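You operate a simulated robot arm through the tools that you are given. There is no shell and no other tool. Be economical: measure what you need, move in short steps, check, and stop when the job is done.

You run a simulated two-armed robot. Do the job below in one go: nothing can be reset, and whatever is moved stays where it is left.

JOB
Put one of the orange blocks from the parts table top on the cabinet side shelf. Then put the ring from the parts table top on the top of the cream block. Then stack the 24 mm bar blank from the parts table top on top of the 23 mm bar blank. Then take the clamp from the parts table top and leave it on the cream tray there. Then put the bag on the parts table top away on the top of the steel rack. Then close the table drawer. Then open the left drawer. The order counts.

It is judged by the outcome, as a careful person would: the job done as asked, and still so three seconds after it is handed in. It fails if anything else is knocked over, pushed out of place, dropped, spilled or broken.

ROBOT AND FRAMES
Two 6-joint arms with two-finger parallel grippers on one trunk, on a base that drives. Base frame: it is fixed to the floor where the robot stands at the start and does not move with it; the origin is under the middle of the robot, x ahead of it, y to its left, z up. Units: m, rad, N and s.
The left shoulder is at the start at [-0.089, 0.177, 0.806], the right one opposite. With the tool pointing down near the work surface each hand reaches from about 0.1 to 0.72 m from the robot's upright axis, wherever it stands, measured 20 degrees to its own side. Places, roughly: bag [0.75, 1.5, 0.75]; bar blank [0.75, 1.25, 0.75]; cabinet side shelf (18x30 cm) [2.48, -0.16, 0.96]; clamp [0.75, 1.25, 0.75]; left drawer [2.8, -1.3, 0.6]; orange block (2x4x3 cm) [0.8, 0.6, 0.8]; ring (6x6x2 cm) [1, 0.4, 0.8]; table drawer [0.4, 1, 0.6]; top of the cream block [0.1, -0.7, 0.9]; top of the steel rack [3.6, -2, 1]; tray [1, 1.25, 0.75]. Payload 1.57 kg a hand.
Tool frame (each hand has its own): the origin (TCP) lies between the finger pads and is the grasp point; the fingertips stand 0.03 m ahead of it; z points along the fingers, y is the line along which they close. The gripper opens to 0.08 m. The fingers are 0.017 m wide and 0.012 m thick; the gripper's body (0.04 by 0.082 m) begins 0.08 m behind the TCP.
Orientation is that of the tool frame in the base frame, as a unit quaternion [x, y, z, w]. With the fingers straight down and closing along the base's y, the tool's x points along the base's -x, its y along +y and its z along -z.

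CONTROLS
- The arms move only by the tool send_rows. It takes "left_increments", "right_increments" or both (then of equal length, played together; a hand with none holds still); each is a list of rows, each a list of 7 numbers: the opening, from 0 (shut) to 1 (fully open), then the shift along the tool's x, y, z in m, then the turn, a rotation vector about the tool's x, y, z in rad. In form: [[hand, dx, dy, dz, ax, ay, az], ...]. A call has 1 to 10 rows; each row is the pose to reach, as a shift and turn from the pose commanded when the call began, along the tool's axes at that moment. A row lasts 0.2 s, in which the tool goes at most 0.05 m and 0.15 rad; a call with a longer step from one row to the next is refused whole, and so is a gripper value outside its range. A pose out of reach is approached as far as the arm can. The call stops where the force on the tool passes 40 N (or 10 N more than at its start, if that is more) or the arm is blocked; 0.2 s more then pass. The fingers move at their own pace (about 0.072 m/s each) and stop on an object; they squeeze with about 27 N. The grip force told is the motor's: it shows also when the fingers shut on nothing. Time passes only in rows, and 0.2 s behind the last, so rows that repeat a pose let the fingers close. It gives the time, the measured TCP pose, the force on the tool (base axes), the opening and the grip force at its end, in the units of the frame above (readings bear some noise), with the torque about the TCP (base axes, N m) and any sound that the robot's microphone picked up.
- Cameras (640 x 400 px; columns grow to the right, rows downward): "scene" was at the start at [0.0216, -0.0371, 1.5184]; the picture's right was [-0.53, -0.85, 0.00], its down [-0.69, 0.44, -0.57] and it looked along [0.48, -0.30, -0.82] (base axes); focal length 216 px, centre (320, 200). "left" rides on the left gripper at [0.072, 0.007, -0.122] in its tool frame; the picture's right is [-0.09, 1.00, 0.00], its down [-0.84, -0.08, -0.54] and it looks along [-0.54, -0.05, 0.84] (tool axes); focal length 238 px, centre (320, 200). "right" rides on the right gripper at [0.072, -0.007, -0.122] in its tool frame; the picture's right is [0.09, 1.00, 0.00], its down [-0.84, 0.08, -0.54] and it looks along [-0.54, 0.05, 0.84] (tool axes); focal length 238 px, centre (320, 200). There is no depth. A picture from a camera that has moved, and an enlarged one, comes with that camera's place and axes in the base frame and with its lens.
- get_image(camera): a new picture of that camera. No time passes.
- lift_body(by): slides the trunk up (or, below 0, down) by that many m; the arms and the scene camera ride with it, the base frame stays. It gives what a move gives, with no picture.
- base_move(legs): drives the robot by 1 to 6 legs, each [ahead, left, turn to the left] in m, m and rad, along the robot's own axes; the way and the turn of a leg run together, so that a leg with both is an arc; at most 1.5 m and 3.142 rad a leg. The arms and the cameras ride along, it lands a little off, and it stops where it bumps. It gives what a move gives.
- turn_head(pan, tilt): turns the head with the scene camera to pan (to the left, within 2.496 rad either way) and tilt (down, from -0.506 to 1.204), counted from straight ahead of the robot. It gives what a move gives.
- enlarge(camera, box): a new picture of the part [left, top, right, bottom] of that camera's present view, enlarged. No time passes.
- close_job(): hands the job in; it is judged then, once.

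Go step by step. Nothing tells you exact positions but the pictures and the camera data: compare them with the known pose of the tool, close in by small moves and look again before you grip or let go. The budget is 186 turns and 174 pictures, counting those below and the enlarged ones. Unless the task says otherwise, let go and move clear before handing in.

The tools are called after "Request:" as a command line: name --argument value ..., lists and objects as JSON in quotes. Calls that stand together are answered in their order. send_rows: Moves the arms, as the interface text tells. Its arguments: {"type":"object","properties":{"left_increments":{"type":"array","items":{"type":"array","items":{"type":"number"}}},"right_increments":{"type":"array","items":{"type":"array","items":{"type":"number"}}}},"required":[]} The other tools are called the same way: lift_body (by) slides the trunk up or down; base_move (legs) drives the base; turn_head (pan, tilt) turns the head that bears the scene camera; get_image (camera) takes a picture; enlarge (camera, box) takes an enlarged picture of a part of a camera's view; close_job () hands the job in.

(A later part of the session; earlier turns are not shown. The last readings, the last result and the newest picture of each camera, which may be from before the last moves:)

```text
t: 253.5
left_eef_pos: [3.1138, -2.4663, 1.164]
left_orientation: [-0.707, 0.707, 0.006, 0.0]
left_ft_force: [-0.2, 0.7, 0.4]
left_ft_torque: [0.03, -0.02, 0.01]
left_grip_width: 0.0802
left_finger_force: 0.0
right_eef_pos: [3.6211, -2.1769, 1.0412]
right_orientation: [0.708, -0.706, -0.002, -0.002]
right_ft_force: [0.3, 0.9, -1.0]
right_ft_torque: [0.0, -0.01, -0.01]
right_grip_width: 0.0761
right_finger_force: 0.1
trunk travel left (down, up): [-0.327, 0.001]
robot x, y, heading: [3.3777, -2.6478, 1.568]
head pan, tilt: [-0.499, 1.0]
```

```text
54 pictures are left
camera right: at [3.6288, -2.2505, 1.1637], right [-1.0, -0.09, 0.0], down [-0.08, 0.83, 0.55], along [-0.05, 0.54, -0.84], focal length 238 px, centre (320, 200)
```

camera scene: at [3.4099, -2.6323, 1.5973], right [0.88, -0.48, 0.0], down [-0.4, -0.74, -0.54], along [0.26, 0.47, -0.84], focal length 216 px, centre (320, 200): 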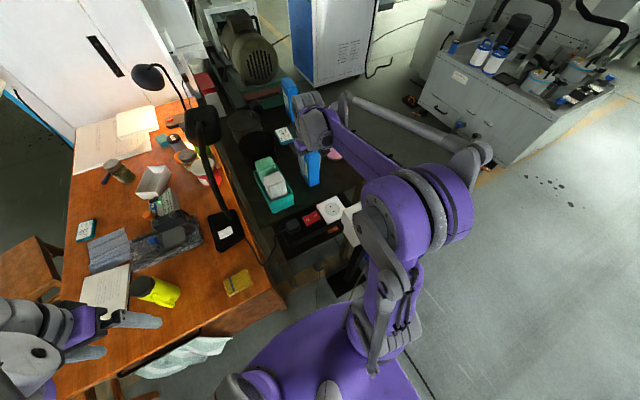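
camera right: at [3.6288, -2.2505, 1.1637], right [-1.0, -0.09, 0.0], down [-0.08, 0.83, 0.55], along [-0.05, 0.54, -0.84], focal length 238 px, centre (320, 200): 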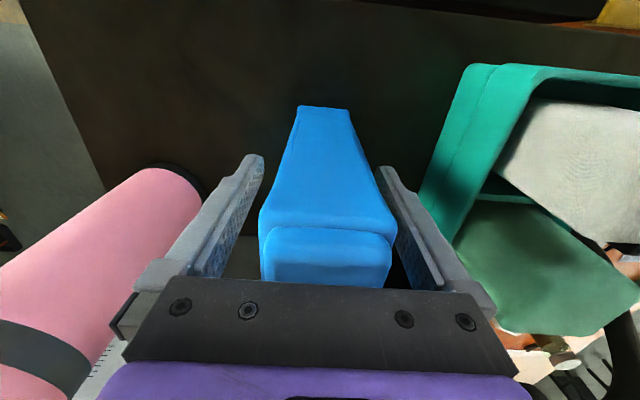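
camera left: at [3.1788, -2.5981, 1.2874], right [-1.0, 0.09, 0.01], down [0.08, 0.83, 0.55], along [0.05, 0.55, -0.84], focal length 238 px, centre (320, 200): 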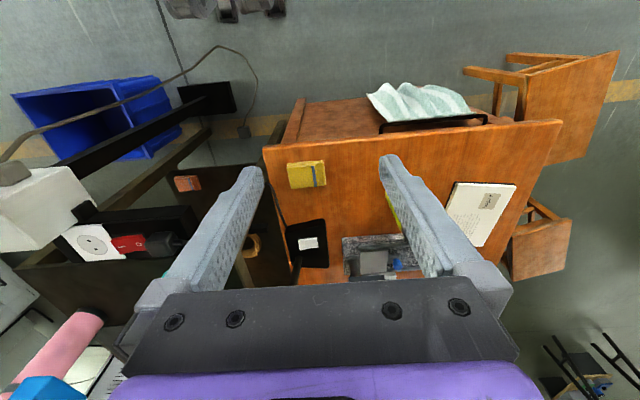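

Bag stands. Rise straight up and check, then retract.

Request:
send_rows --right_increments '[[0.95, 0, 0, -0.02, 0, 0, 0], [0.95, 0, 0, -0.05, 0, 0, 0], [0.95, 0, 0, -0.09, 0, 0, 0], [0.95, 0, 0, -0.13, 0, 0, 0], [0.95, 0, 0, -0.17, 0, 0, 0], [0.95, 0, 0, -0.21, 0, 0, 0], [0.95, 0.04, 0, -0.22, 0, 0, 0], [0.95, 0.08, 0, -0.22, 0, 0, 0], [0.95, 0.12, 0, -0.22, 0, 0, 0]]'

Request:
get_image --camera "right"

Request:
get_image --camera "scene"

```text
t: 255.5
left_eef_pos: [3.1135, -2.4672, 1.1652]
left_orientation: [0.707, -0.707, -0.006, -0.001]
left_ft_force: [0.1, 0.6, -1.0]
left_ft_torque: [0.01, 0.0, 0.01]
left_grip_width: 0.0799
left_finger_force: 0.0
right_eef_pos: [3.6218, -2.2998, 1.2606]
right_orientation: [0.708, -0.706, -0.002, -0.003]
right_ft_force: [-0.1, -0.3, -0.2]
right_ft_torque: [0.02, 0.01, 0.0]
right_grip_width: 0.0759
right_finger_force: 0.1
trunk travel left (down, up): [-0.327, 0.001]
robot x, y, heading: [3.376, -2.6496, 1.571]
head pan, tilt: [-0.499, 1.0]
```

```text
53 pictures are left
camera right: at [3.6288, -2.3734, 1.3824], right [-1.0, -0.09, 0.0], down [-0.08, 0.83, 0.55], along [-0.05, 0.54, -0.84], focal length 238 px, centre (320, 200)
```

right: 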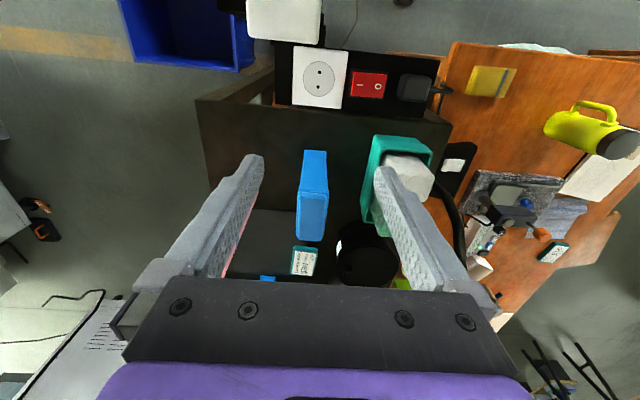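

```text
52 pictures are left
camera scene: at [3.4107, -2.6311, 1.5973], right [0.88, -0.48, 0.0], down [-0.4, -0.74, -0.54], along [0.26, 0.47, -0.84], focal length 216 px, centre (320, 200)
```

scene: 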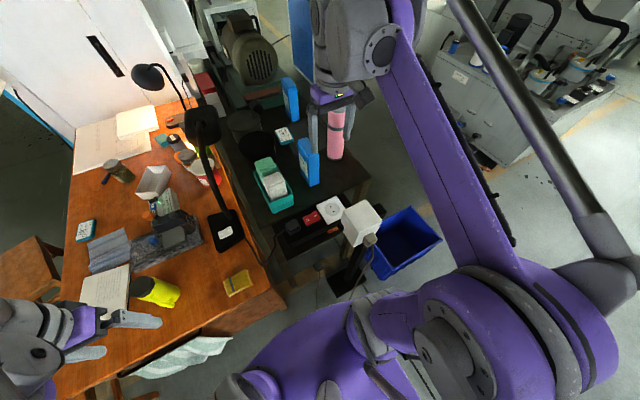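

The bag stands on the rack and everything around is in place. Now I back out and drive back towards the parts table.

Request:
base_move --legs '[[-0.45, 0, 0], [0, 0, 1.57], [1.45, 0, 0], [0.65, 0, 0], [0, -1.5, 0], [0, -1.0, 0]]'

Request:
lift_body --by -0.075

```text
t: 293.5
left_eef_pos: [0.9994, -1.0123, 1.164]
left_orientation: [1.0, 0.021, -0.005, 0.004]
left_ft_force: [0.6, -0.3, -0.2]
left_ft_torque: [-0.01, -0.03, -0.05]
left_grip_width: 0.08
left_finger_force: 0.0
right_eef_pos: [0.8127, -0.5113, 1.2602]
right_orientation: [1.0, 0.021, -0.003, 0.0]
right_ft_force: [0.1, 0.0, -0.6]
right_ft_torque: [0.02, 0.01, 0.02]
right_grip_width: 0.0761
right_finger_force: 0.1
trunk travel left (down, up): [-0.327, 0.001]
robot x, y, heading: [1.1717, -0.7424, -3.102]
head pan, tilt: [-0.499, 1.0]
```

```text
t: 294.6
left_eef_pos: [0.9992, -1.0122, 1.0896]
left_orientation: [1.0, 0.02, -0.006, 0.003]
left_ft_force: [-0.1, -0.6, 1.0]
left_ft_torque: [0.0, 0.01, -0.02]
left_grip_width: 0.0802
left_finger_force: 0.0
right_eef_pos: [0.8131, -0.5129, 1.1858]
right_orientation: [1.0, 0.021, -0.002, 0.0]
right_ft_force: [0.1, -0.2, -0.2]
right_ft_torque: [0.02, -0.04, 0.02]
right_grip_width: 0.0755
right_finger_force: 0.0
trunk travel left (down, up): [-0.252, 0.076]
robot x, y, heading: [1.1768, -0.7438, -3.104]
head pan, tilt: [-0.499, 1.0]
```

Request:
base_move --legs '[[0, -0.52, -0.04], [1.0, 0, 0], [0.5, 0, 0]]'

Request:
turn_head --pan -1.3 --tilt 0.6

Request:
get_image --camera "scene"

```text
t: 307.2
left_eef_pos: [-0.5403, -0.4613, 1.0899]
left_orientation: [1.0, -0.002, -0.005, 0.003]
left_ft_force: [-0.5, 0.1, -1.2]
left_ft_torque: [0.01, -0.03, -0.01]
left_grip_width: 0.08
left_finger_force: 0.1
right_eef_pos: [-0.7031, 0.0471, 1.1866]
right_orientation: [1.0, -0.002, -0.002, 0.0]
right_ft_force: [0.2, 0.7, -1.2]
right_ft_torque: [0.02, -0.01, -0.01]
right_grip_width: 0.0761
right_finger_force: 0.1
trunk travel left (down, up): [-0.252, 0.076]
robot x, y, heading: [-0.3516, -0.2013, 3.135]
head pan, tilt: [-0.499, 1.0]
```

```text
t: 308.3
left_eef_pos: [-0.5399, -0.4621, 1.0897]
left_orientation: [1.0, -0.003, -0.004, 0.003]
left_ft_force: [-0.6, 0.0, 1.0]
left_ft_torque: [0.02, -0.03, 0.05]
left_grip_width: 0.0801
left_finger_force: 0.0
right_eef_pos: [-0.7038, 0.048, 1.185]
right_orientation: [1.0, -0.002, -0.002, 0.0]
right_ft_force: [-0.1, -0.5, 1.0]
right_ft_torque: [0.0, 0.03, -0.02]
right_grip_width: 0.076
right_finger_force: 0.0
trunk travel left (down, up): [-0.252, 0.076]
robot x, y, heading: [-0.358, -0.2002, 3.136]
head pan, tilt: [-1.3, 0.6]
```

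```text
51 pictures are left
camera scene: at [-0.337, -0.1136, 1.5498], right [0.97, 0.26, 0.0], down [0.15, -0.55, -0.82], along [-0.21, 0.8, -0.57], focal length 216 px, centre (320, 200)
```

scene: 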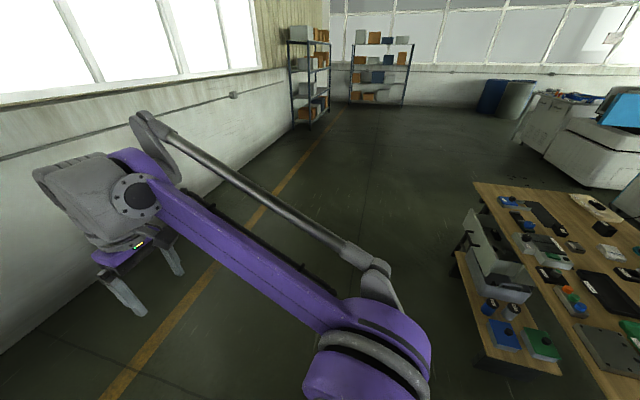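

Request:
enlarge --camera "scene" --box '[430, 170, 630, 390]'

```text
1.82 times, centred on (530, 280) of scene
camera zoom: at [-0.337, -0.1136, 1.5498], right [0.97, 0.26, 0.0], down [0.15, -0.55, -0.82], along [-0.21, 0.8, -0.57], focal length 394 px, centre (-62, 54)
```

zoom: 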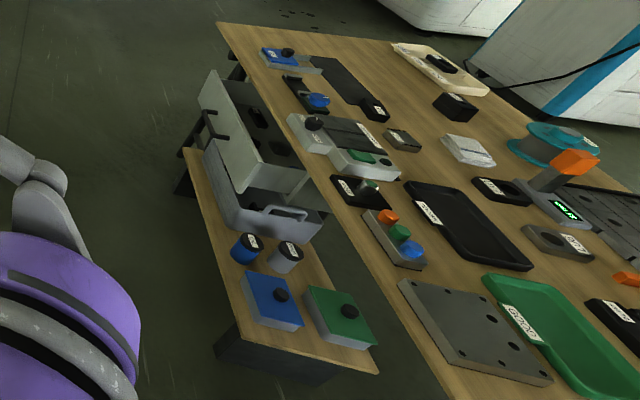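

The drawer front is at x≈0.30, y 0.77–1.19, handle in the middle, about z 0.66. I strafe along to it and turn to face it.

Request:
base_move --legs '[[0, -1.2, 0], [0, 0, -3.14]]'

Request:
turn_head --pan 0.0 --tilt 0.9

Request:
get_image --camera "scene"

```text
t: 326.4
left_eef_pos: [-0.1412, 1.247, 1.0893]
left_orientation: [0.016, 1.0, 0.004, 0.004]
left_ft_force: [0.9, 0.0, -0.2]
left_ft_torque: [0.01, -0.01, 0.02]
left_grip_width: 0.0801
left_finger_force: 0.1
right_eef_pos: [0.0084, 0.735, 1.1848]
right_orientation: [0.015, 1.0, 0.0, 0.003]
right_ft_force: [0.0, 0.3, -0.6]
right_ft_torque: [0.03, -0.01, 0.03]
right_grip_width: 0.0761
right_finger_force: 0.0
trunk travel left (down, up): [-0.252, 0.076]
robot x, y, heading: [-0.3318, 0.9931, -0.035]
head pan, tilt: [-1.3, 0.6]
```

```text
t: 327.9
left_eef_pos: [-0.1425, 1.2472, 1.0895]
left_orientation: [0.015, 1.0, 0.003, 0.004]
left_ft_force: [-0.2, 0.4, 0.2]
left_ft_torque: [0.01, 0.0, -0.02]
left_grip_width: 0.0801
left_finger_force: 0.0
right_eef_pos: [0.0091, 0.7362, 1.1848]
right_orientation: [0.014, 1.0, 0.0, 0.003]
right_ft_force: [0.1, 0.2, 1.0]
right_ft_torque: [0.04, -0.02, -0.01]
right_grip_width: 0.076
right_finger_force: 0.1
trunk travel left (down, up): [-0.252, 0.076]
robot x, y, heading: [-0.3362, 0.9936, -0.033]
head pan, tilt: [0.0, 0.901]
```

```text
49 pictures are left
camera scene: at [-0.297, 0.9912, 1.5251], right [-0.04, -1.0, 0.0], down [-0.78, 0.03, -0.62], along [0.62, -0.02, -0.78], focal length 216 px, centre (320, 200)
```

scene: 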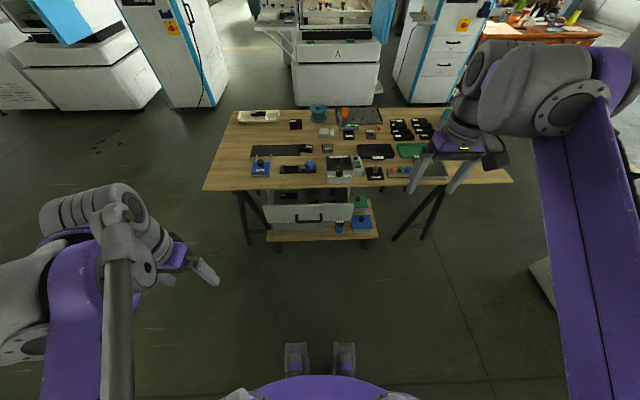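

Request:
enlarge --camera "scene" --box '[240, 170, 400, 270]'

```text
4.00 times, centred on (320, 220) of scene
camera zoom: at [-0.297, 0.9912, 1.5251], right [-0.04, -1.0, 0.0], down [-0.78, 0.03, -0.62], along [0.62, -0.02, -0.78], focal length 866 px, centre (320, 120)
```

zoom: 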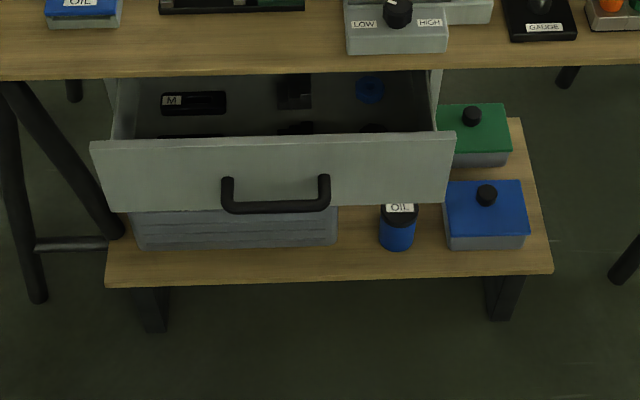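

Drawer front at x≈0.31, z 0.59–0.72, handle y 0.96–1.085. I will push the panel at y≈0.89 with the closed right gripper pointing forward.

Request:
base_move --legs '[[0.08, 0, 0.033]]'

Request:
lift_body --by -0.15

Request:
send_rows --right_increments '[[0.6, 0, 0.015, 0.025, 0, -0.15, 0], [0.3, 0, 0.03, 0.05, 0, -0.3, 0], [0, 0, 0.045, 0.075, 0, -0.45, 0], [0, 0, 0.06, 0.1, 0, -0.6, 0], [0, 0, 0.075, 0.125, 0, -0.75, 0], [0, 0, 0.09, 0.15, 0, -0.9, 0], [0, 0, 0.105, 0.175, 0, -1.05, 0], [0, 0, 0.12, 0.2, 0, -1.2, 0], [0, 0, 0.135, 0.225, 0, -1.35, 0], [0, 0, 0.15, 0.25, 0, -1.5, 0]]'

Request:
get_image --camera "scene"

```text
t: 328.9
left_eef_pos: [-0.0726, 1.2528, 1.0892]
left_orientation: [0.0, 1.0, 0.004, 0.004]
left_ft_force: [-0.5, 0.1, 0.2]
left_ft_torque: [0.04, 0.01, 0.02]
left_grip_width: 0.0801
left_finger_force: 0.1
right_eef_pos: [0.0943, 0.7448, 1.1852]
right_orientation: [-0.002, 1.0, 0.0, 0.003]
right_ft_force: [0.3, 0.4, 0.0]
right_ft_torque: [-0.01, 0.02, -0.03]
right_grip_width: 0.0762
right_finger_force: 0.1
trunk travel left (down, up): [-0.252, 0.076]
robot x, y, heading: [-0.2548, 0.9921, -0.003]
head pan, tilt: [0.0, 0.901]
```

```text
t: 330.7
left_eef_pos: [-0.0727, 1.2519, 0.94]
left_orientation: [0.0, 1.0, 0.004, 0.004]
left_ft_force: [0.9, 0.3, 0.0]
left_ft_torque: [-0.01, 0.04, -0.02]
left_grip_width: 0.0801
left_finger_force: 0.1
right_eef_pos: [0.0943, 0.746, 1.0362]
right_orientation: [-0.002, 1.0, 0.001, 0.003]
right_ft_force: [0.0, -0.2, 0.3]
right_ft_torque: [0.03, -0.04, 0.01]
right_grip_width: 0.076
right_finger_force: 0.0
trunk travel left (down, up): [-0.102, 0.226]
robot x, y, heading: [-0.255, 0.9876, -0.003]
head pan, tilt: [0.0, 0.901]
```

```text
t: 332.9
left_eef_pos: [-0.0706, 1.2539, 0.9396]
left_orientation: [0.001, 1.0, 0.004, 0.005]
left_ft_force: [0.9, -0.3, 0.3]
left_ft_torque: [0.02, 0.05, -0.02]
left_grip_width: 0.0802
left_finger_force: 0.1
right_eef_pos: [0.0993, 0.8955, 0.7893]
right_orientation: [-0.002, 0.732, 0.002, 0.682]
right_ft_force: [0.1, -0.8, -1.1]
right_ft_torque: [-0.03, -0.06, 0.0]
right_grip_width: 0.0
right_finger_force: 21.4
right hand out of reach, approached as far as the arm can: row 10
trunk travel left (down, up): [-0.102, 0.226]
robot x, y, heading: [-0.2573, 0.9876, 0.001]
head pan, tilt: [0.0, 0.901]
```

```text
47 pictures are left
camera scene: at [-0.1973, 0.9915, 1.3736], right [0.0, -1.0, 0.0], down [-0.78, 0.0, -0.62], along [0.62, 0.0, -0.78], focal length 216 px, centre (320, 200)
```

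scene: 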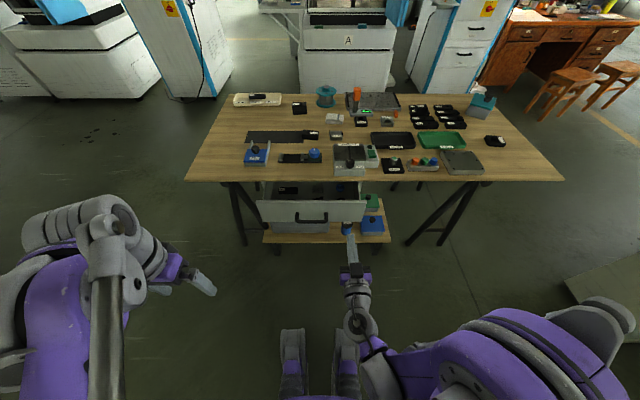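

Pointing forward. Lower to z≈0.65 in front of the panel and check.

Request:
send_rows --right_increments '[[0, 0.04, 0, 0.02, 0, 0, 0], [0, 0.08, 0, 0.04, 0, 0, 0], [0, 0.115, 0, 0.06, 0, 0, 0], [0, 0.14, 0, 0.09, 0, 0, 0]]'

Request:
enlarge --camera "scene" --box '[220, 170, 420, 295]'

Request:
get_image --camera "right"

```text
t: 333.9
left_eef_pos: [-0.0708, 1.2522, 0.9398]
left_orientation: [0.0, 1.0, 0.003, 0.005]
left_ft_force: [0.1, -0.8, -0.6]
left_ft_torque: [0.01, 0.01, 0.02]
left_grip_width: 0.0801
left_finger_force: 0.0
right_eef_pos: [0.236, 0.9067, 0.7004]
right_orientation: [0.0, 0.731, -0.001, 0.683]
right_ft_force: [-0.2, 0.3, 0.0]
right_ft_torque: [0.03, -0.01, 0.01]
right_grip_width: 0.0
right_finger_force: 21.4
right hand out of reach, approached as far as the arm can: row 1, 2, 3, 4
trunk travel left (down, up): [-0.102, 0.226]
robot x, y, heading: [-0.2547, 0.9891, -0.001]
head pan, tilt: [0.0, 0.901]
```

```text
3.20 times, centred on (320, 232) of scene
camera zoom: at [-0.1979, 0.9907, 1.3737], right [0.0, -1.0, 0.0], down [-0.78, 0.0, -0.62], along [0.62, 0.0, -0.78], focal length 693 px, centre (320, 96)
```

zoom: 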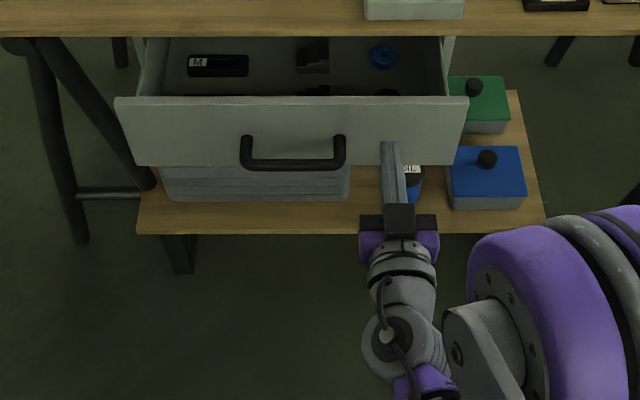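

```text
45 pictures are left
camera right: at [0.1106, 0.8991, 0.6361], right [-0.01, 1.0, -0.09], down [-0.48, 0.08, 0.87], along [0.87, 0.05, 0.48], focal length 238 px, centre (320, 200)
```

right: 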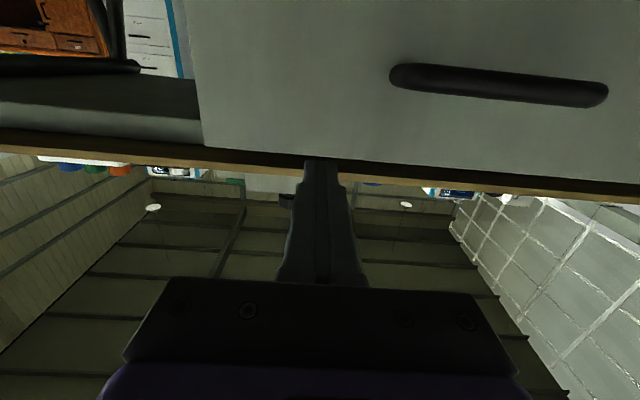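

The tip is level with the panel's top edge; lower the trunk 6 cm.

Request:
lift_body --by -0.06

Request:
get_image --camera "right"

Request:
enlarge --camera "scene" --box '[220, 150, 420, 275]'

```text
t: 334.9
left_eef_pos: [-0.0735, 1.2518, 0.8807]
left_orientation: [-0.001, 1.0, 0.003, 0.006]
left_ft_force: [-0.4, 0.3, 0.9]
left_ft_torque: [0.0, -0.02, 0.03]
left_grip_width: 0.0799
left_finger_force: 0.0
right_eef_pos: [0.2329, 0.9069, 0.6398]
right_orientation: [-0.001, 0.73, 0.0, 0.684]
right_ft_force: [0.3, 0.7, 0.4]
right_ft_torque: [0.02, 0.01, -0.02]
right_grip_width: 0.0001
right_finger_force: 21.2
trunk travel left (down, up): [-0.042, 0.286]
robot x, y, heading: [-0.2575, 0.9918, -0.0]
head pan, tilt: [0.0, 0.901]
```

```text
44 pictures are left
camera right: at [0.1074, 0.8991, 0.5767], right [-0.01, 1.0, -0.09], down [-0.49, 0.08, 0.87], along [0.87, 0.05, 0.48], focal length 238 px, centre (320, 200)
```

right: 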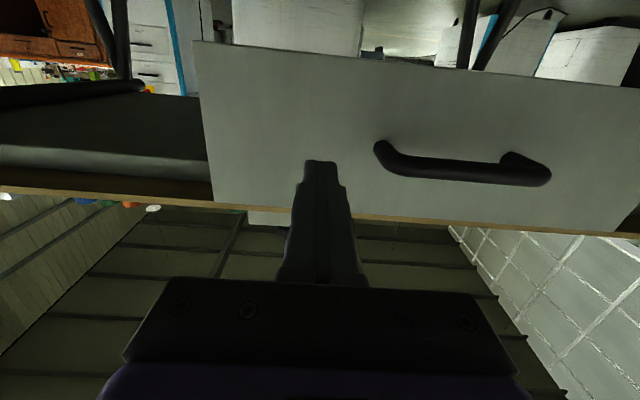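

```text
3.20 times, centred on (320, 212) of scene
camera zoom: at [-0.1779, 0.9907, 1.3076], right [0.0, -1.0, 0.0], down [-0.78, 0.0, -0.62], along [0.62, 0.0, -0.78], focal length 693 px, centre (320, 160)
```

zoom: 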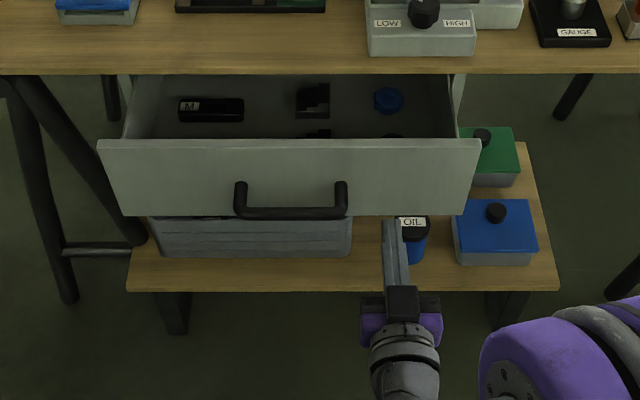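

Tip faces the panel. Push forward slowly until it stops.

Request:
send_rows --right_increments '[[0, 0, 0, 0.025, 0, 0, 0], [0, 0, 0, 0.05, 0, 0, 0], [0, 0, 0, 0.07, 0, 0, 0], [0, 0, 0, 0.09, 0, 0, 0], [0, 0, 0, 0.11, 0, 0, 0], [0, 0, 0, 0.13, 0, 0, 0], [0, 0, 0, 0.145, 0, 0, 0], [0, 0, 0, 0.16, 0, 0, 0]]'

Request:
enlarge --camera "scene" --box '[220, 150, 420, 275]'

```text
t: 336.7
left_eef_pos: [-0.0719, 1.2522, 0.8794]
left_orientation: [0.0, 1.0, 0.003, 0.004]
left_ft_force: [-0.1, 0.2, -0.1]
left_ft_torque: [0.02, -0.01, -0.02]
left_grip_width: 0.08
left_finger_force: 0.1
right_eef_pos: [0.3925, 0.9081, 0.6289]
right_orientation: [0.0, 0.73, 0.0, 0.684]
right_ft_force: [-0.2, -0.3, 0.1]
right_ft_torque: [0.04, 0.0, -0.03]
right_grip_width: 0.0
right_finger_force: 21.0
trunk travel left (down, up): [-0.042, 0.286]
robot x, y, heading: [-0.2541, 0.9876, -0.004]
head pan, tilt: [0.0, 0.901]
```

```text
3.20 times, centred on (320, 212) of scene
camera zoom: at [-0.1773, 0.9907, 1.3075], right [0.0, -1.0, 0.0], down [-0.78, 0.0, -0.62], along [0.62, 0.0, -0.78], focal length 693 px, centre (320, 160)
```

zoom: 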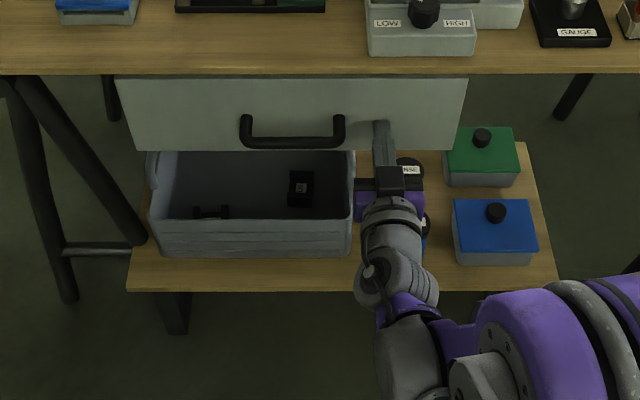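

The drawer slides in; continue pushing to the stop.

Request:
send_rows --right_increments '[[0, -0.003, 0, 0.015, 0, 0, 0], [0, -0.004, 0, 0.03, 0, 0, 0], [0, -0.005, 0, 0.045, 0, 0, 0], [0, -0.006, 0, 0.06, 0, 0, 0], [0, -0.006, 0, 0.075, 0, 0, 0], [0, -0.006, 0, 0.09, 0, 0, 0]]'

Request:
enlarge --camera "scene" --box '[220, 150, 420, 275]'

```text
t: 337.0
left_eef_pos: [-0.0722, 1.2521, 0.88]
left_orientation: [0.0, 1.0, 0.003, 0.005]
left_ft_force: [0.5, 0.6, -0.1]
left_ft_torque: [-0.02, 0.0, -0.02]
left_grip_width: 0.08
left_finger_force: 0.1
right_eef_pos: [0.3984, 0.9086, 0.6297]
right_orientation: [0.0, 0.731, 0.0, 0.683]
right_ft_force: [-4.5, -1.1, 1.0]
right_ft_torque: [-0.01, -0.07, -0.03]
right_grip_width: 0.0
right_finger_force: 21.1
trunk travel left (down, up): [-0.042, 0.286]
robot x, y, heading: [-0.2596, 0.9857, -0.001]
head pan, tilt: [0.0, 0.901]
stopped in row 1 (right hand): the force on the tool passed its limit at 107 N (the readings are from after the stop); the commanded pose is now the measured one
```

```text
3.20 times, centred on (320, 212) of scene
camera zoom: at [-0.1781, 0.9908, 1.3076], right [0.0, -1.0, 0.0], down [-0.78, 0.0, -0.62], along [0.62, 0.0, -0.78], focal length 693 px, centre (320, 160)
```

zoom: 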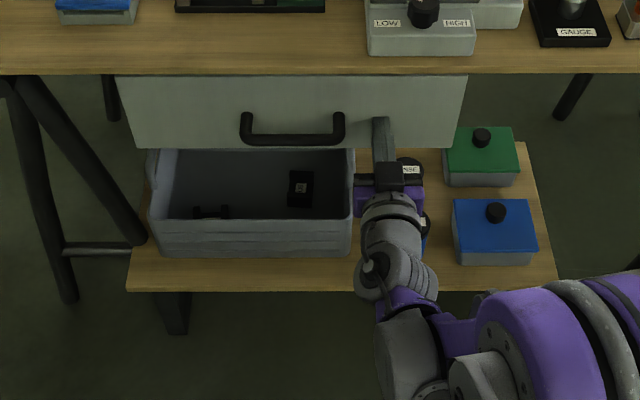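

Hard stop reached: the drawer is shut. Retract and verify.

Request:
send_rows --right_increments '[[0, 0, 0, -0.03, 0, 0, 0], [0, 0, 0, -0.08, 0, 0, 0], [0, 0, 0, -0.13, 0, 0, 0], [0, 0, 0, -0.18, 0, 0, 0], [0, 0, 0, -0.22, 0, 0, 0]]'

Request:
get_image --camera "scene"

Request:
get_image --camera "right"

```text
t: 338.2
left_eef_pos: [-0.0735, 1.2517, 0.8796]
left_orientation: [0.0, 1.0, 0.003, 0.005]
left_ft_force: [-1.2, 0.0, -0.4]
left_ft_torque: [-0.01, 0.0, 0.02]
left_grip_width: 0.08
left_finger_force: 0.0
right_eef_pos: [0.1978, 0.9086, 0.669]
right_orientation: [-0.001, 0.73, 0.001, 0.683]
right_ft_force: [0.0, 0.3, 0.3]
right_ft_torque: [-0.01, 0.04, 0.02]
right_grip_width: 0.0001
right_finger_force: 20.8
right hand out of reach, approached as far as the arm can: row 4, 5
trunk travel left (down, up): [-0.042, 0.286]
robot x, y, heading: [-0.2609, 0.9929, -0.002]
head pan, tilt: [0.0, 0.901]
```

```text
40 pictures are left
camera scene: at [-0.1784, 0.9907, 1.3076], right [0.0, -1.0, 0.0], down [-0.78, 0.0, -0.62], along [0.62, 0.0, -0.78], focal length 216 px, centre (320, 200)
```

scene: 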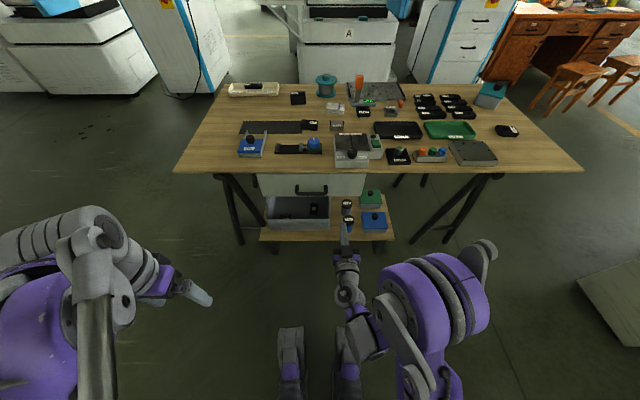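

```text
39 pictures are left
camera right: at [0.0712, 0.901, 0.6052], right [-0.01, 1.0, -0.09], down [-0.48, 0.08, 0.87], along [0.87, 0.05, 0.48], focal length 238 px, centre (320, 200)
```

right: 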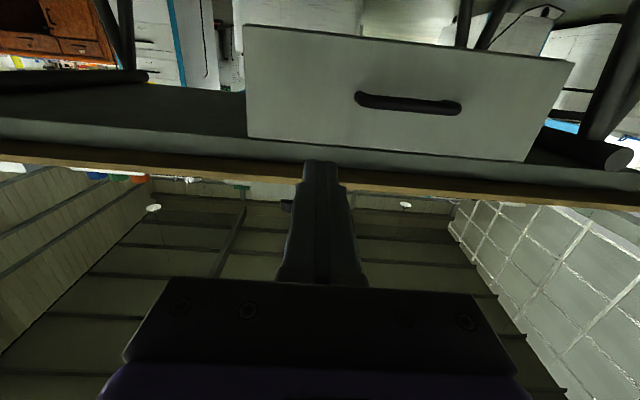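

The table drawer is closed flush. Raise the trunk and drive round the table's far end to the desk.

Request:
lift_body --by 0.21

Request:
base_move --legs '[[-0.15, 0, 0], [0, 1.15, 0], [1.45, 0, 0], [0.6, 0, 0], [0, -1.5, 0], [0, -1.35, 0]]'

Request:
turn_head --pan -0.5 --tilt 0.6

Request:
get_image --camera "scene"

```text
t: 340.5
left_eef_pos: [-0.0738, 1.2533, 1.0894]
left_orientation: [0.0, 1.0, 0.003, 0.005]
left_ft_force: [0.3, -1.0, -0.6]
left_ft_torque: [0.02, -0.02, -0.01]
left_grip_width: 0.0798
left_finger_force: 0.2
right_eef_pos: [0.2034, 0.9084, 0.9243]
right_orientation: [-0.001, 0.702, 0.001, 0.713]
right_ft_force: [-0.5, -0.1, 0.1]
right_ft_torque: [-0.01, 0.01, -0.01]
right_grip_width: 0.0001
right_finger_force: 20.9
trunk travel left (down, up): [-0.252, 0.076]
robot x, y, heading: [-0.2538, 0.9867, -0.002]
head pan, tilt: [0.0, 0.901]
```

```text
t: 386.3
left_eef_pos: [1.7352, -0.5621, 1.0897]
left_orientation: [0.009, 1.0, 0.003, 0.005]
left_ft_force: [0.2, -0.6, -0.1]
left_ft_torque: [0.0, -0.01, 0.03]
left_grip_width: 0.08
left_finger_force: 0.1
right_eef_pos: [2.0039, -0.9094, 0.9256]
right_orientation: [0.005, 0.702, -0.006, 0.712]
right_ft_force: [0.5, -0.2, -0.5]
right_ft_torque: [-0.01, -0.03, 0.01]
right_grip_width: 0.0002
right_finger_force: 20.8
trunk travel left (down, up): [-0.252, 0.076]
robot x, y, heading: [1.5484, -0.8215, -0.026]
head pan, tilt: [0.0, 0.901]
```

```text
t: 387.3
left_eef_pos: [1.7347, -0.5613, 1.0897]
left_orientation: [0.01, 1.0, 0.004, 0.004]
left_ft_force: [-1.7, 0.1, 0.3]
left_ft_torque: [0.02, 0.02, 0.01]
left_grip_width: 0.0798
left_finger_force: 0.1
right_eef_pos: [2.004, -0.9096, 0.9246]
right_orientation: [0.005, 0.702, -0.006, 0.712]
right_ft_force: [0.2, -0.5, 0.1]
right_ft_torque: [0.0, -0.02, 0.02]
right_grip_width: 0.0
right_finger_force: 21.7
trunk travel left (down, up): [-0.252, 0.076]
robot x, y, heading: [1.5473, -0.8217, -0.021]
head pan, tilt: [-0.499, 0.6]
```

```text
38 pictures are left
camera scene: at [1.5847, -0.8627, 1.5498], right [-0.5, -0.87, 0.0], down [-0.49, 0.28, -0.82], along [0.72, -0.41, -0.57], focal length 216 px, centre (320, 200)
```

scene: 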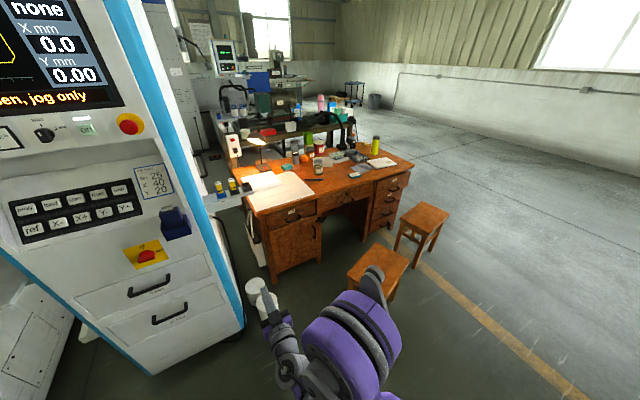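

Request:
enlarge --camera "scene" --box '[225, 150, 345, 285]'

```text
2.96 times, centred on (285, 218) of scene
camera zoom: at [1.5847, -0.8627, 1.5498], right [-0.5, -0.87, 0.0], down [-0.49, 0.28, -0.82], along [0.72, -0.41, -0.57], focal length 641 px, centre (424, 148)
```

zoom: 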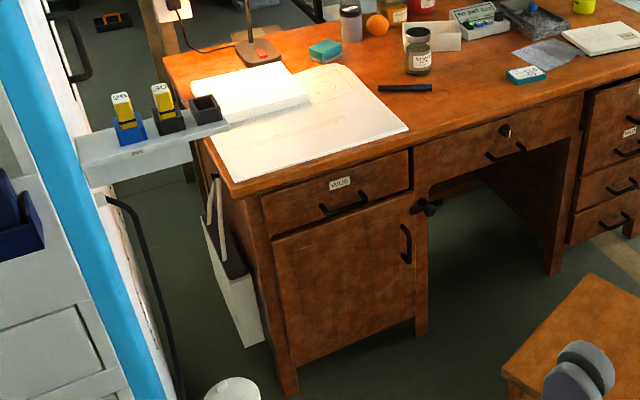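

The desk's left drawer handle appears near (2.61,−1.25,0.66). I move nearer and roll the right gripper so it closes vertically.

Request:
base_move --legs '[[0.4, -0.27, 0.02]]'

Request:
send_rows --right_increments '[[0.2, 0, 0, 0, 0, 0, -0.15], [0.4, 0, 0, 0, 0, 0, -0.3], [0.6, 0, 0, 0, 0, 0, -0.45], [0.8, 0, 0, 0, 0, 0, -0.6], [1, 0, 0, 0, 0, 0, -0.75], [1, 0, 0, 0, 0, 0, -0.9], [1, 0, 0, 0, 0, 0, -1.05], [1, 0, 0, 0, 0, 0, -1.2], [1, 0, 0, 0, 0, 0, -1.35], [1, 0, 0, 0, 0, 0, -1.5]]'

Request:
lift_body --by -0.2

Request:
turn_head --pan -0.2 --tilt 0.8

Request:
get_image --camera "scene"

Request:
get_image --camera "right"

```text
t: 390.2
left_eef_pos: [2.1263, -0.8273, 1.0898]
left_orientation: [-0.001, 1.0, 0.004, 0.005]
left_ft_force: [0.8, 0.6, 0.0]
left_ft_torque: [-0.03, 0.01, 0.0]
left_grip_width: 0.08
left_finger_force: 0.2
right_eef_pos: [2.4015, -1.1697, 0.9242]
right_orientation: [-0.002, 0.702, 0.001, 0.712]
right_ft_force: [0.2, -0.2, 0.3]
right_ft_torque: [0.0, -0.01, 0.03]
right_grip_width: 0.0
right_finger_force: 21.0
trunk travel left (down, up): [-0.252, 0.076]
robot x, y, heading: [1.9368, -1.0868, -0.001]
head pan, tilt: [-0.499, 0.6]
```

```text
t: 392.4
left_eef_pos: [2.1264, -0.8268, 1.0899]
left_orientation: [-0.001, 1.0, 0.004, 0.004]
left_ft_force: [-1.1, 0.5, -0.1]
left_ft_torque: [-0.01, -0.02, -0.02]
left_grip_width: 0.0801
left_finger_force: 0.1
right_eef_pos: [2.4021, -1.1713, 0.9246]
right_orientation: [-0.479, 0.513, -0.486, 0.521]
right_ft_force: [1.0, -0.4, -0.8]
right_ft_torque: [0.03, -0.02, 0.01]
right_grip_width: 0.0796
right_finger_force: 0.0
trunk travel left (down, up): [-0.252, 0.076]
robot x, y, heading: [1.9442, -1.0872, -0.002]
head pan, tilt: [-0.499, 0.6]
```

```text
t: 394.6
left_eef_pos: [2.1259, -0.8257, 0.8906]
left_orientation: [0.0, 1.0, 0.004, 0.005]
left_ft_force: [0.4, 0.5, -0.4]
left_ft_torque: [0.0, 0.0, 0.01]
left_grip_width: 0.0801
left_finger_force: 0.0
right_eef_pos: [2.4011, -1.1694, 0.7256]
right_orientation: [-0.479, 0.513, -0.486, 0.522]
right_ft_force: [0.3, 0.7, 0.1]
right_ft_torque: [0.0, 0.02, -0.01]
right_grip_width: 0.0799
right_finger_force: 0.1
trunk travel left (down, up): [-0.052, 0.276]
robot x, y, heading: [1.942, -1.092, 0.002]
head pan, tilt: [-0.499, 0.6]
```

```text
t: 395.4
left_eef_pos: [2.125, -0.8274, 0.8895]
left_orientation: [-0.001, 1.0, 0.003, 0.005]
left_ft_force: [-0.5, 0.3, 0.2]
left_ft_torque: [-0.01, -0.01, -0.02]
left_grip_width: 0.0799
left_finger_force: 0.0
right_eef_pos: [2.4024, -1.1701, 0.725]
right_orientation: [-0.48, 0.513, -0.484, 0.521]
right_ft_force: [-0.2, 0.6, 0.5]
right_ft_torque: [0.01, 0.03, -0.01]
right_grip_width: 0.08
right_finger_force: 0.0
trunk travel left (down, up): [-0.052, 0.276]
robot x, y, heading: [1.9447, -1.0897, -0.003]
head pan, tilt: [-0.201, 0.799]
```

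```text
36 pictures are left
camera scene: at [2.021, -1.1047, 1.326], right [-0.2, -0.98, 0.0], down [-0.7, 0.15, -0.7], along [0.68, -0.14, -0.72], focal length 216 px, centre (320, 200)
```

scene: 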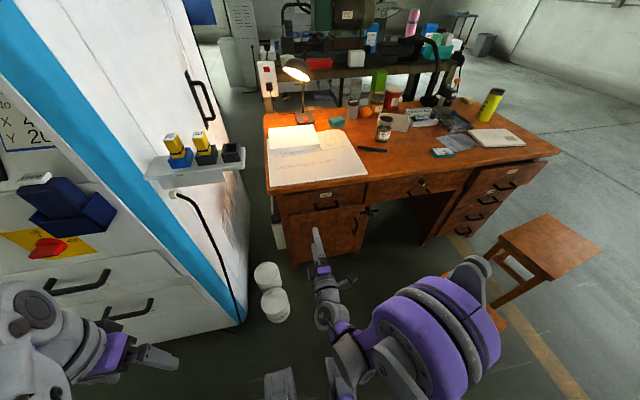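

```text
35 pictures are left
camera right: at [2.2813, -1.2434, 0.7248], right [0.01, -0.02, -1.0], down [-0.54, 0.84, -0.03], along [0.84, 0.54, 0.0], focal length 238 px, centre (320, 200)
```

right: 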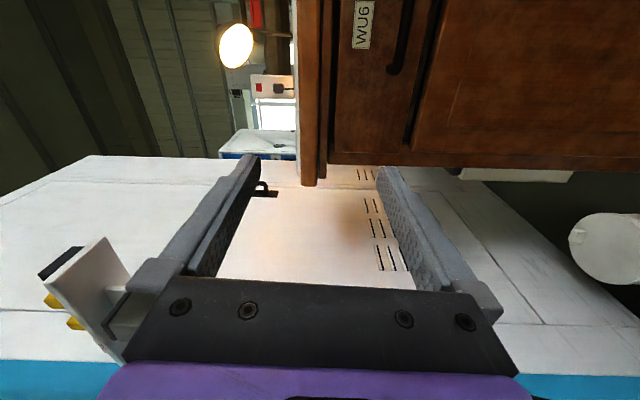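

Request:
enlarge --camera "scene" --box '[260, 160, 400, 260]'

```text
4.00 times, centred on (330, 210) of scene
camera zoom: at [2.021, -1.1047, 1.326], right [-0.2, -0.98, 0.0], down [-0.7, 0.15, -0.7], along [0.68, -0.14, -0.72], focal length 866 px, centre (280, 160)
```

zoom: 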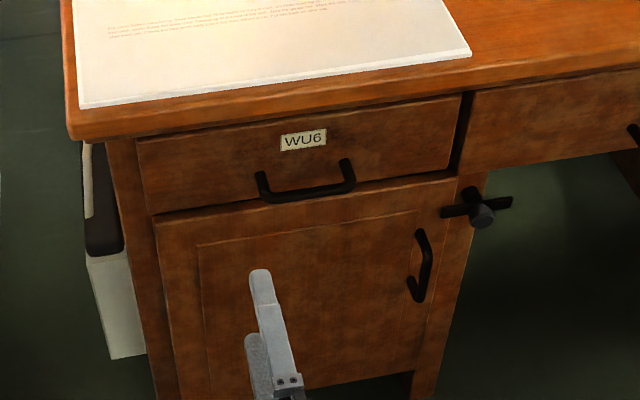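

Handle bar ≈ (2.61,−1.258,0.638), 9.5 cm wide. Bring the open gripper level with it, 9 cm short.

Request:
send_rows --right_increments '[[1, 0.025, 0.02, 0.02, 0, 0, 0], [1, 0.05, 0.04, 0.04, 0, 0, 0], [1, 0.075, 0.06, 0.07, 0, 0, 0], [1, 0.0945, 0.082, 0.1, 0, 0, 0]]'

Request:
get_image --camera "right"

Request:
enlarge --camera "scene" --box '[260, 160, 400, 260]'

```text
t: 396.4
left_eef_pos: [2.1269, -0.8265, 0.8887]
left_orientation: [-0.002, 1.0, 0.003, 0.005]
left_ft_force: [0.3, 0.4, -0.1]
left_ft_torque: [0.0, -0.02, -0.01]
left_grip_width: 0.08
left_finger_force: 0.0
right_eef_pos: [2.5028, -1.2435, 0.6379]
right_orientation: [-0.477, 0.517, -0.489, 0.516]
right_ft_force: [0.6, -0.2, 0.0]
right_ft_torque: [0.01, -0.01, 0.02]
right_grip_width: 0.0799
right_finger_force: 0.0
right hand out of reach, approached as far as the arm can: row 4
trunk travel left (down, up): [-0.052, 0.276]
robot x, y, heading: [1.9453, -1.0927, -0.001]
head pan, tilt: [-0.201, 0.799]
```

```text
33 pictures are left
camera right: at [2.3814, -1.3146, 0.6382], right [0.01, -0.02, -1.0], down [-0.53, 0.85, -0.02], along [0.85, 0.53, 0.0], focal length 238 px, centre (320, 200)
```

right: 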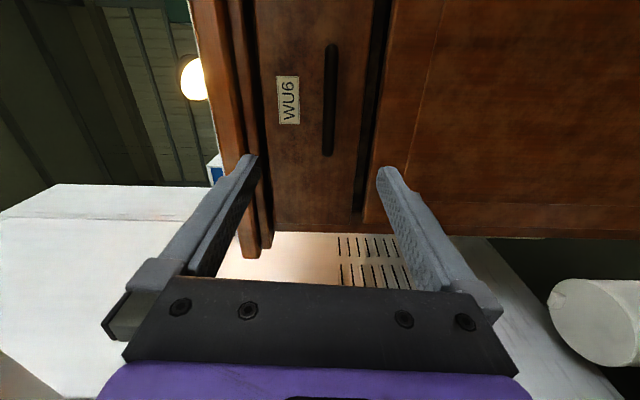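

```text
4.00 times, centred on (330, 210) of scene
camera zoom: at [2.0215, -1.1048, 1.3259], right [-0.2, -0.98, 0.0], down [-0.7, 0.14, -0.7], along [0.68, -0.14, -0.72], focal length 866 px, centre (280, 160)
```

zoom: 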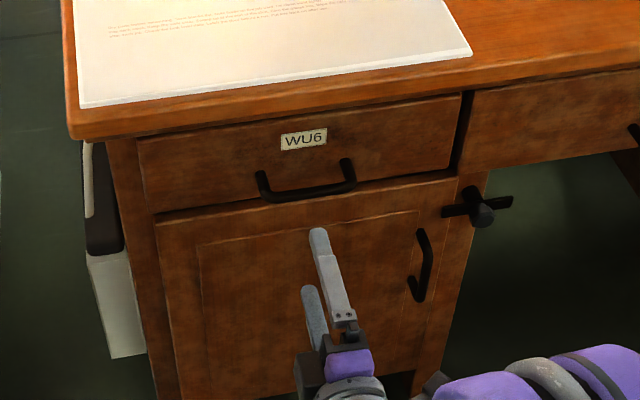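

Adjust 2.7 cm right, 0.7 cm down, then advance with the base.

Request:
send_rows --right_increments '[[1, 0.015, 0.004, -0.02, 0, 0, 0], [1, 0.027, 0.007, -0.02, 0, 0, 0]]'

Request:
base_move --legs '[[0.09, 0, 0]]'

Request:
get_image --camera "right"

Request:
enlarge --camera "scene" --box '[260, 160, 400, 260]'

```text
t: 396.9
left_eef_pos: [2.1266, -0.826, 0.8914]
left_orientation: [0.0, 1.0, 0.004, 0.004]
left_ft_force: [0.0, 0.6, -0.1]
left_ft_torque: [0.02, 0.0, 0.01]
left_grip_width: 0.0799
left_finger_force: 0.0
right_eef_pos: [2.4827, -1.2479, 0.628]
right_orientation: [-0.475, 0.519, -0.489, 0.516]
right_ft_force: [0.1, 0.4, -0.1]
right_ft_torque: [-0.04, 0.03, 0.01]
right_grip_width: 0.0799
right_finger_force: 0.1
right hand out of reach, approached as far as the arm can: row 1, 2
trunk travel left (down, up): [-0.052, 0.276]
robot x, y, heading: [1.9396, -1.0898, -0.001]
head pan, tilt: [-0.201, 0.799]
```

```text
t: 398.1
left_eef_pos: [2.2147, -0.8283, 0.8904]
left_orientation: [-0.001, 1.0, 0.004, 0.004]
left_ft_force: [-0.3, -0.7, -0.1]
left_ft_torque: [-0.04, -0.01, -0.01]
left_grip_width: 0.0801
left_finger_force: 0.1
right_eef_pos: [2.5709, -1.2472, 0.627]
right_orientation: [-0.476, 0.519, -0.49, 0.515]
right_ft_force: [1.0, 0.5, -0.4]
right_ft_torque: [-0.03, -0.02, -0.01]
right_grip_width: 0.0798
right_finger_force: 0.0
trunk travel left (down, up): [-0.052, 0.276]
robot x, y, heading: [2.0301, -1.0881, -0.003]
head pan, tilt: [-0.201, 0.799]
```

```text
31 pictures are left
camera right: at [2.449, -1.3176, 0.6282], right [0.01, -0.02, -1.0], down [-0.53, 0.85, -0.02], along [0.85, 0.53, 0.0], focal length 238 px, centre (320, 200)
```

right: 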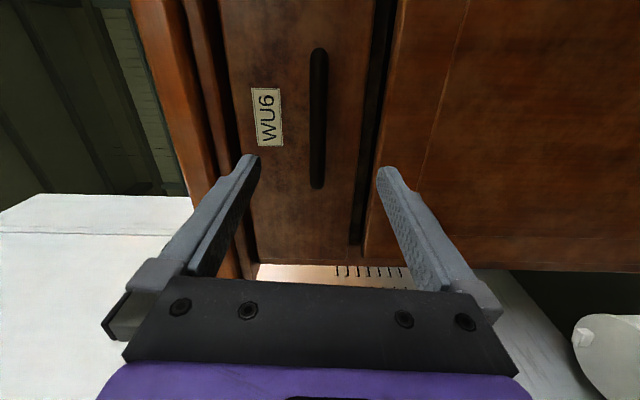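

```text
4.00 times, centred on (330, 210) of scene
camera zoom: at [2.1098, -1.1048, 1.3259], right [-0.2, -0.98, 0.0], down [-0.7, 0.14, -0.7], along [0.68, -0.14, -0.72], focal length 866 px, centre (280, 160)
```

zoom: 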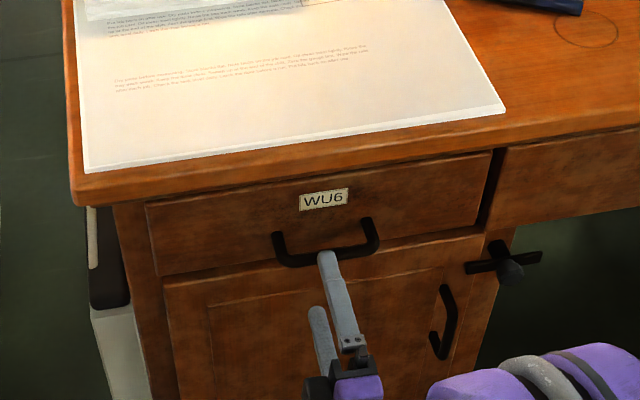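

Bar at x≈2.624, y −1.22…−1.32, z 0.63; TCP height matches. Advance 4.5 cm and shift 1.5 cm right with the base.

Request:
base_move --legs '[[0.045, -0.018, 0]]'

Request:
get_image --camera "right"

Request:
enlarge --camera "scene" --box '[280, 170, 400, 270]'

```text
t: 399.0
left_eef_pos: [2.2591, -0.8462, 0.8901]
left_orientation: [-0.001, 1.0, 0.003, 0.005]
left_ft_force: [0.6, 0.1, 0.1]
left_ft_torque: [-0.03, 0.01, -0.03]
left_grip_width: 0.0799
left_finger_force: 0.1
right_eef_pos: [2.6155, -1.2646, 0.6288]
right_orientation: [-0.476, 0.519, -0.489, 0.515]
right_ft_force: [-0.5, 0.2, 0.4]
right_ft_torque: [0.02, 0.03, 0.04]
right_grip_width: 0.0801
right_finger_force: 0.0
trunk travel left (down, up): [-0.052, 0.276]
robot x, y, heading: [2.0778, -1.1058, -0.008]
head pan, tilt: [-0.201, 0.799]
```

```text
29 pictures are left
camera right: at [2.4937, -1.3359, 0.6282], right [0.01, -0.02, -1.0], down [-0.53, 0.85, -0.02], along [0.85, 0.53, 0.0], focal length 238 px, centre (320, 200)
```

right: 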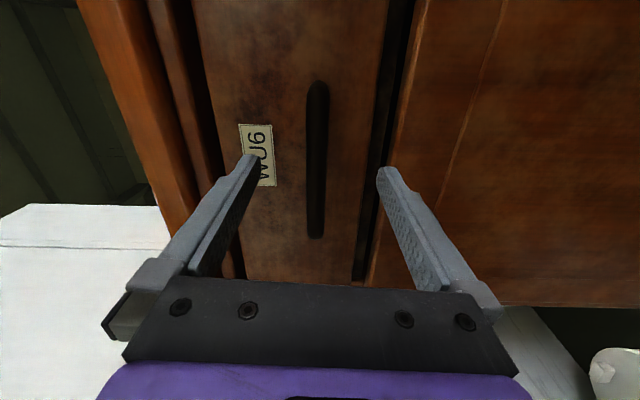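

```text
4.00 times, centred on (340, 220) of scene
camera zoom: at [2.1546, -1.1232, 1.3259], right [-0.2, -0.98, 0.0], down [-0.7, 0.14, -0.7], along [0.68, -0.14, -0.72], focal length 866 px, centre (240, 120)
```

zoom: 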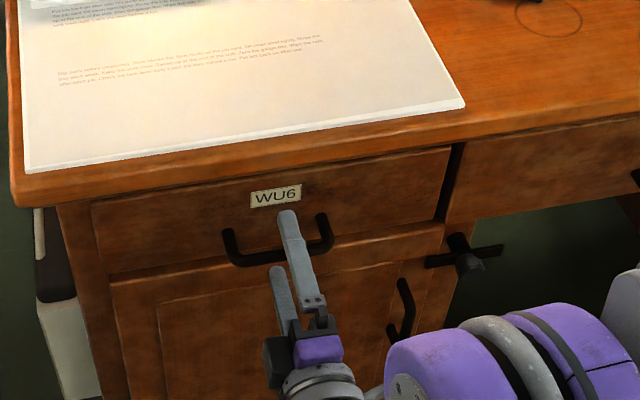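

The bar lies between the fingers. Close the gripper.

Request:
send_rows --right_increments '[[0.4, 0, 0, 0, 0, 0, 0], [0, 0, 0, 0, 0, 0, 0], [0, 0, 0, 0, 0, 0, 0], [0, 0, 0, 0, 0, 0, 0], [0, 0, 0, 0, 0, 0, 0]]'

Request:
get_image --camera "right"

```text
t: 400.2
left_eef_pos: [2.2569, -0.8454, 0.8905]
left_orientation: [-0.001, 1.0, 0.003, 0.005]
left_ft_force: [0.8, 0.7, -0.6]
left_ft_torque: [-0.01, 0.01, -0.01]
left_grip_width: 0.0801
left_finger_force: 0.1
right_eef_pos: [2.6132, -1.2648, 0.6283]
right_orientation: [-0.474, 0.518, -0.491, 0.516]
right_ft_force: [2.4, -3.5, 24.1]
right_ft_torque: [-0.57, -0.33, 0.04]
right_grip_width: 0.0138
right_finger_force: 30.1
trunk travel left (down, up): [-0.052, 0.276]
robot x, y, heading: [2.0747, -1.1083, -0.001]
head pan, tilt: [-0.201, 0.799]
```

```text
27 pictures are left
camera right: at [2.4923, -1.3359, 0.6299], right [0.01, -0.02, -1.0], down [-0.53, 0.85, -0.03], along [0.85, 0.53, 0.0], focal length 238 px, centre (320, 200)
```

right: 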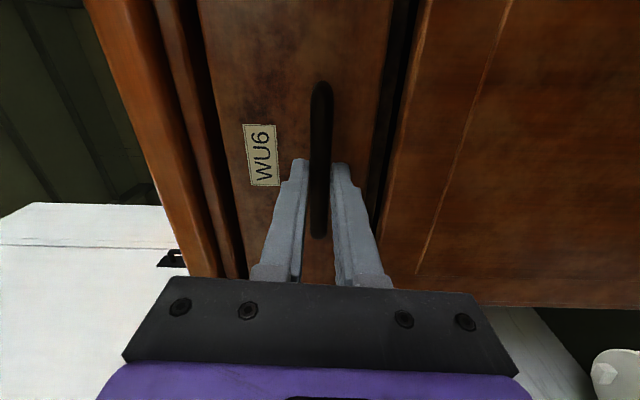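

Bar gripped. Pull by driving the base back gently.

Request:
base_move --legs '[[-0.1, 0, 0]]'

Request:
get_image --camera "scene"

```text
t: 400.9
left_eef_pos: [2.2559, -0.8444, 0.8896]
left_orientation: [0.0, 1.0, 0.003, 0.006]
left_ft_force: [-0.9, -0.2, 0.2]
left_ft_torque: [-0.01, -0.01, 0.01]
left_grip_width: 0.0799
left_finger_force: 0.1
right_eef_pos: [2.6122, -1.2653, 0.629]
right_orientation: [-0.474, 0.516, -0.491, 0.517]
right_ft_force: [-0.2, 0.1, -2.3]
right_ft_torque: [-0.54, 0.02, 0.03]
right_grip_width: 0.0134
right_finger_force: 30.0
trunk travel left (down, up): [-0.052, 0.276]
robot x, y, heading: [2.0716, -1.1088, -0.001]
head pan, tilt: [-0.201, 0.799]
stopped in leg 1: the force on the tool passed its limit at 46 N (the readings are from after the stop); the commanded pose is now the measured one
```

```text
26 pictures are left
camera scene: at [2.1504, -1.1228, 1.3259], right [-0.2, -0.98, 0.0], down [-0.7, 0.14, -0.7], along [0.68, -0.14, -0.72], focal length 216 px, centre (320, 200)
```

scene: 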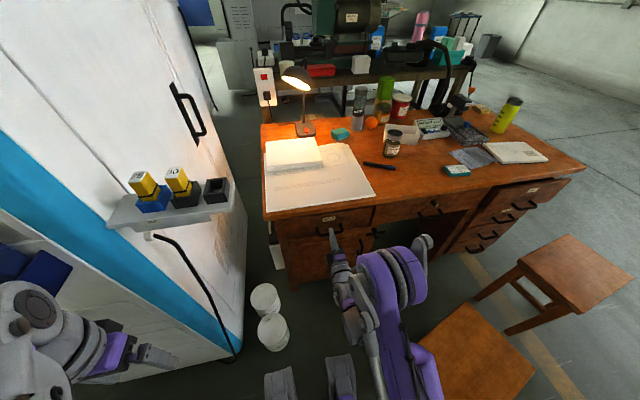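

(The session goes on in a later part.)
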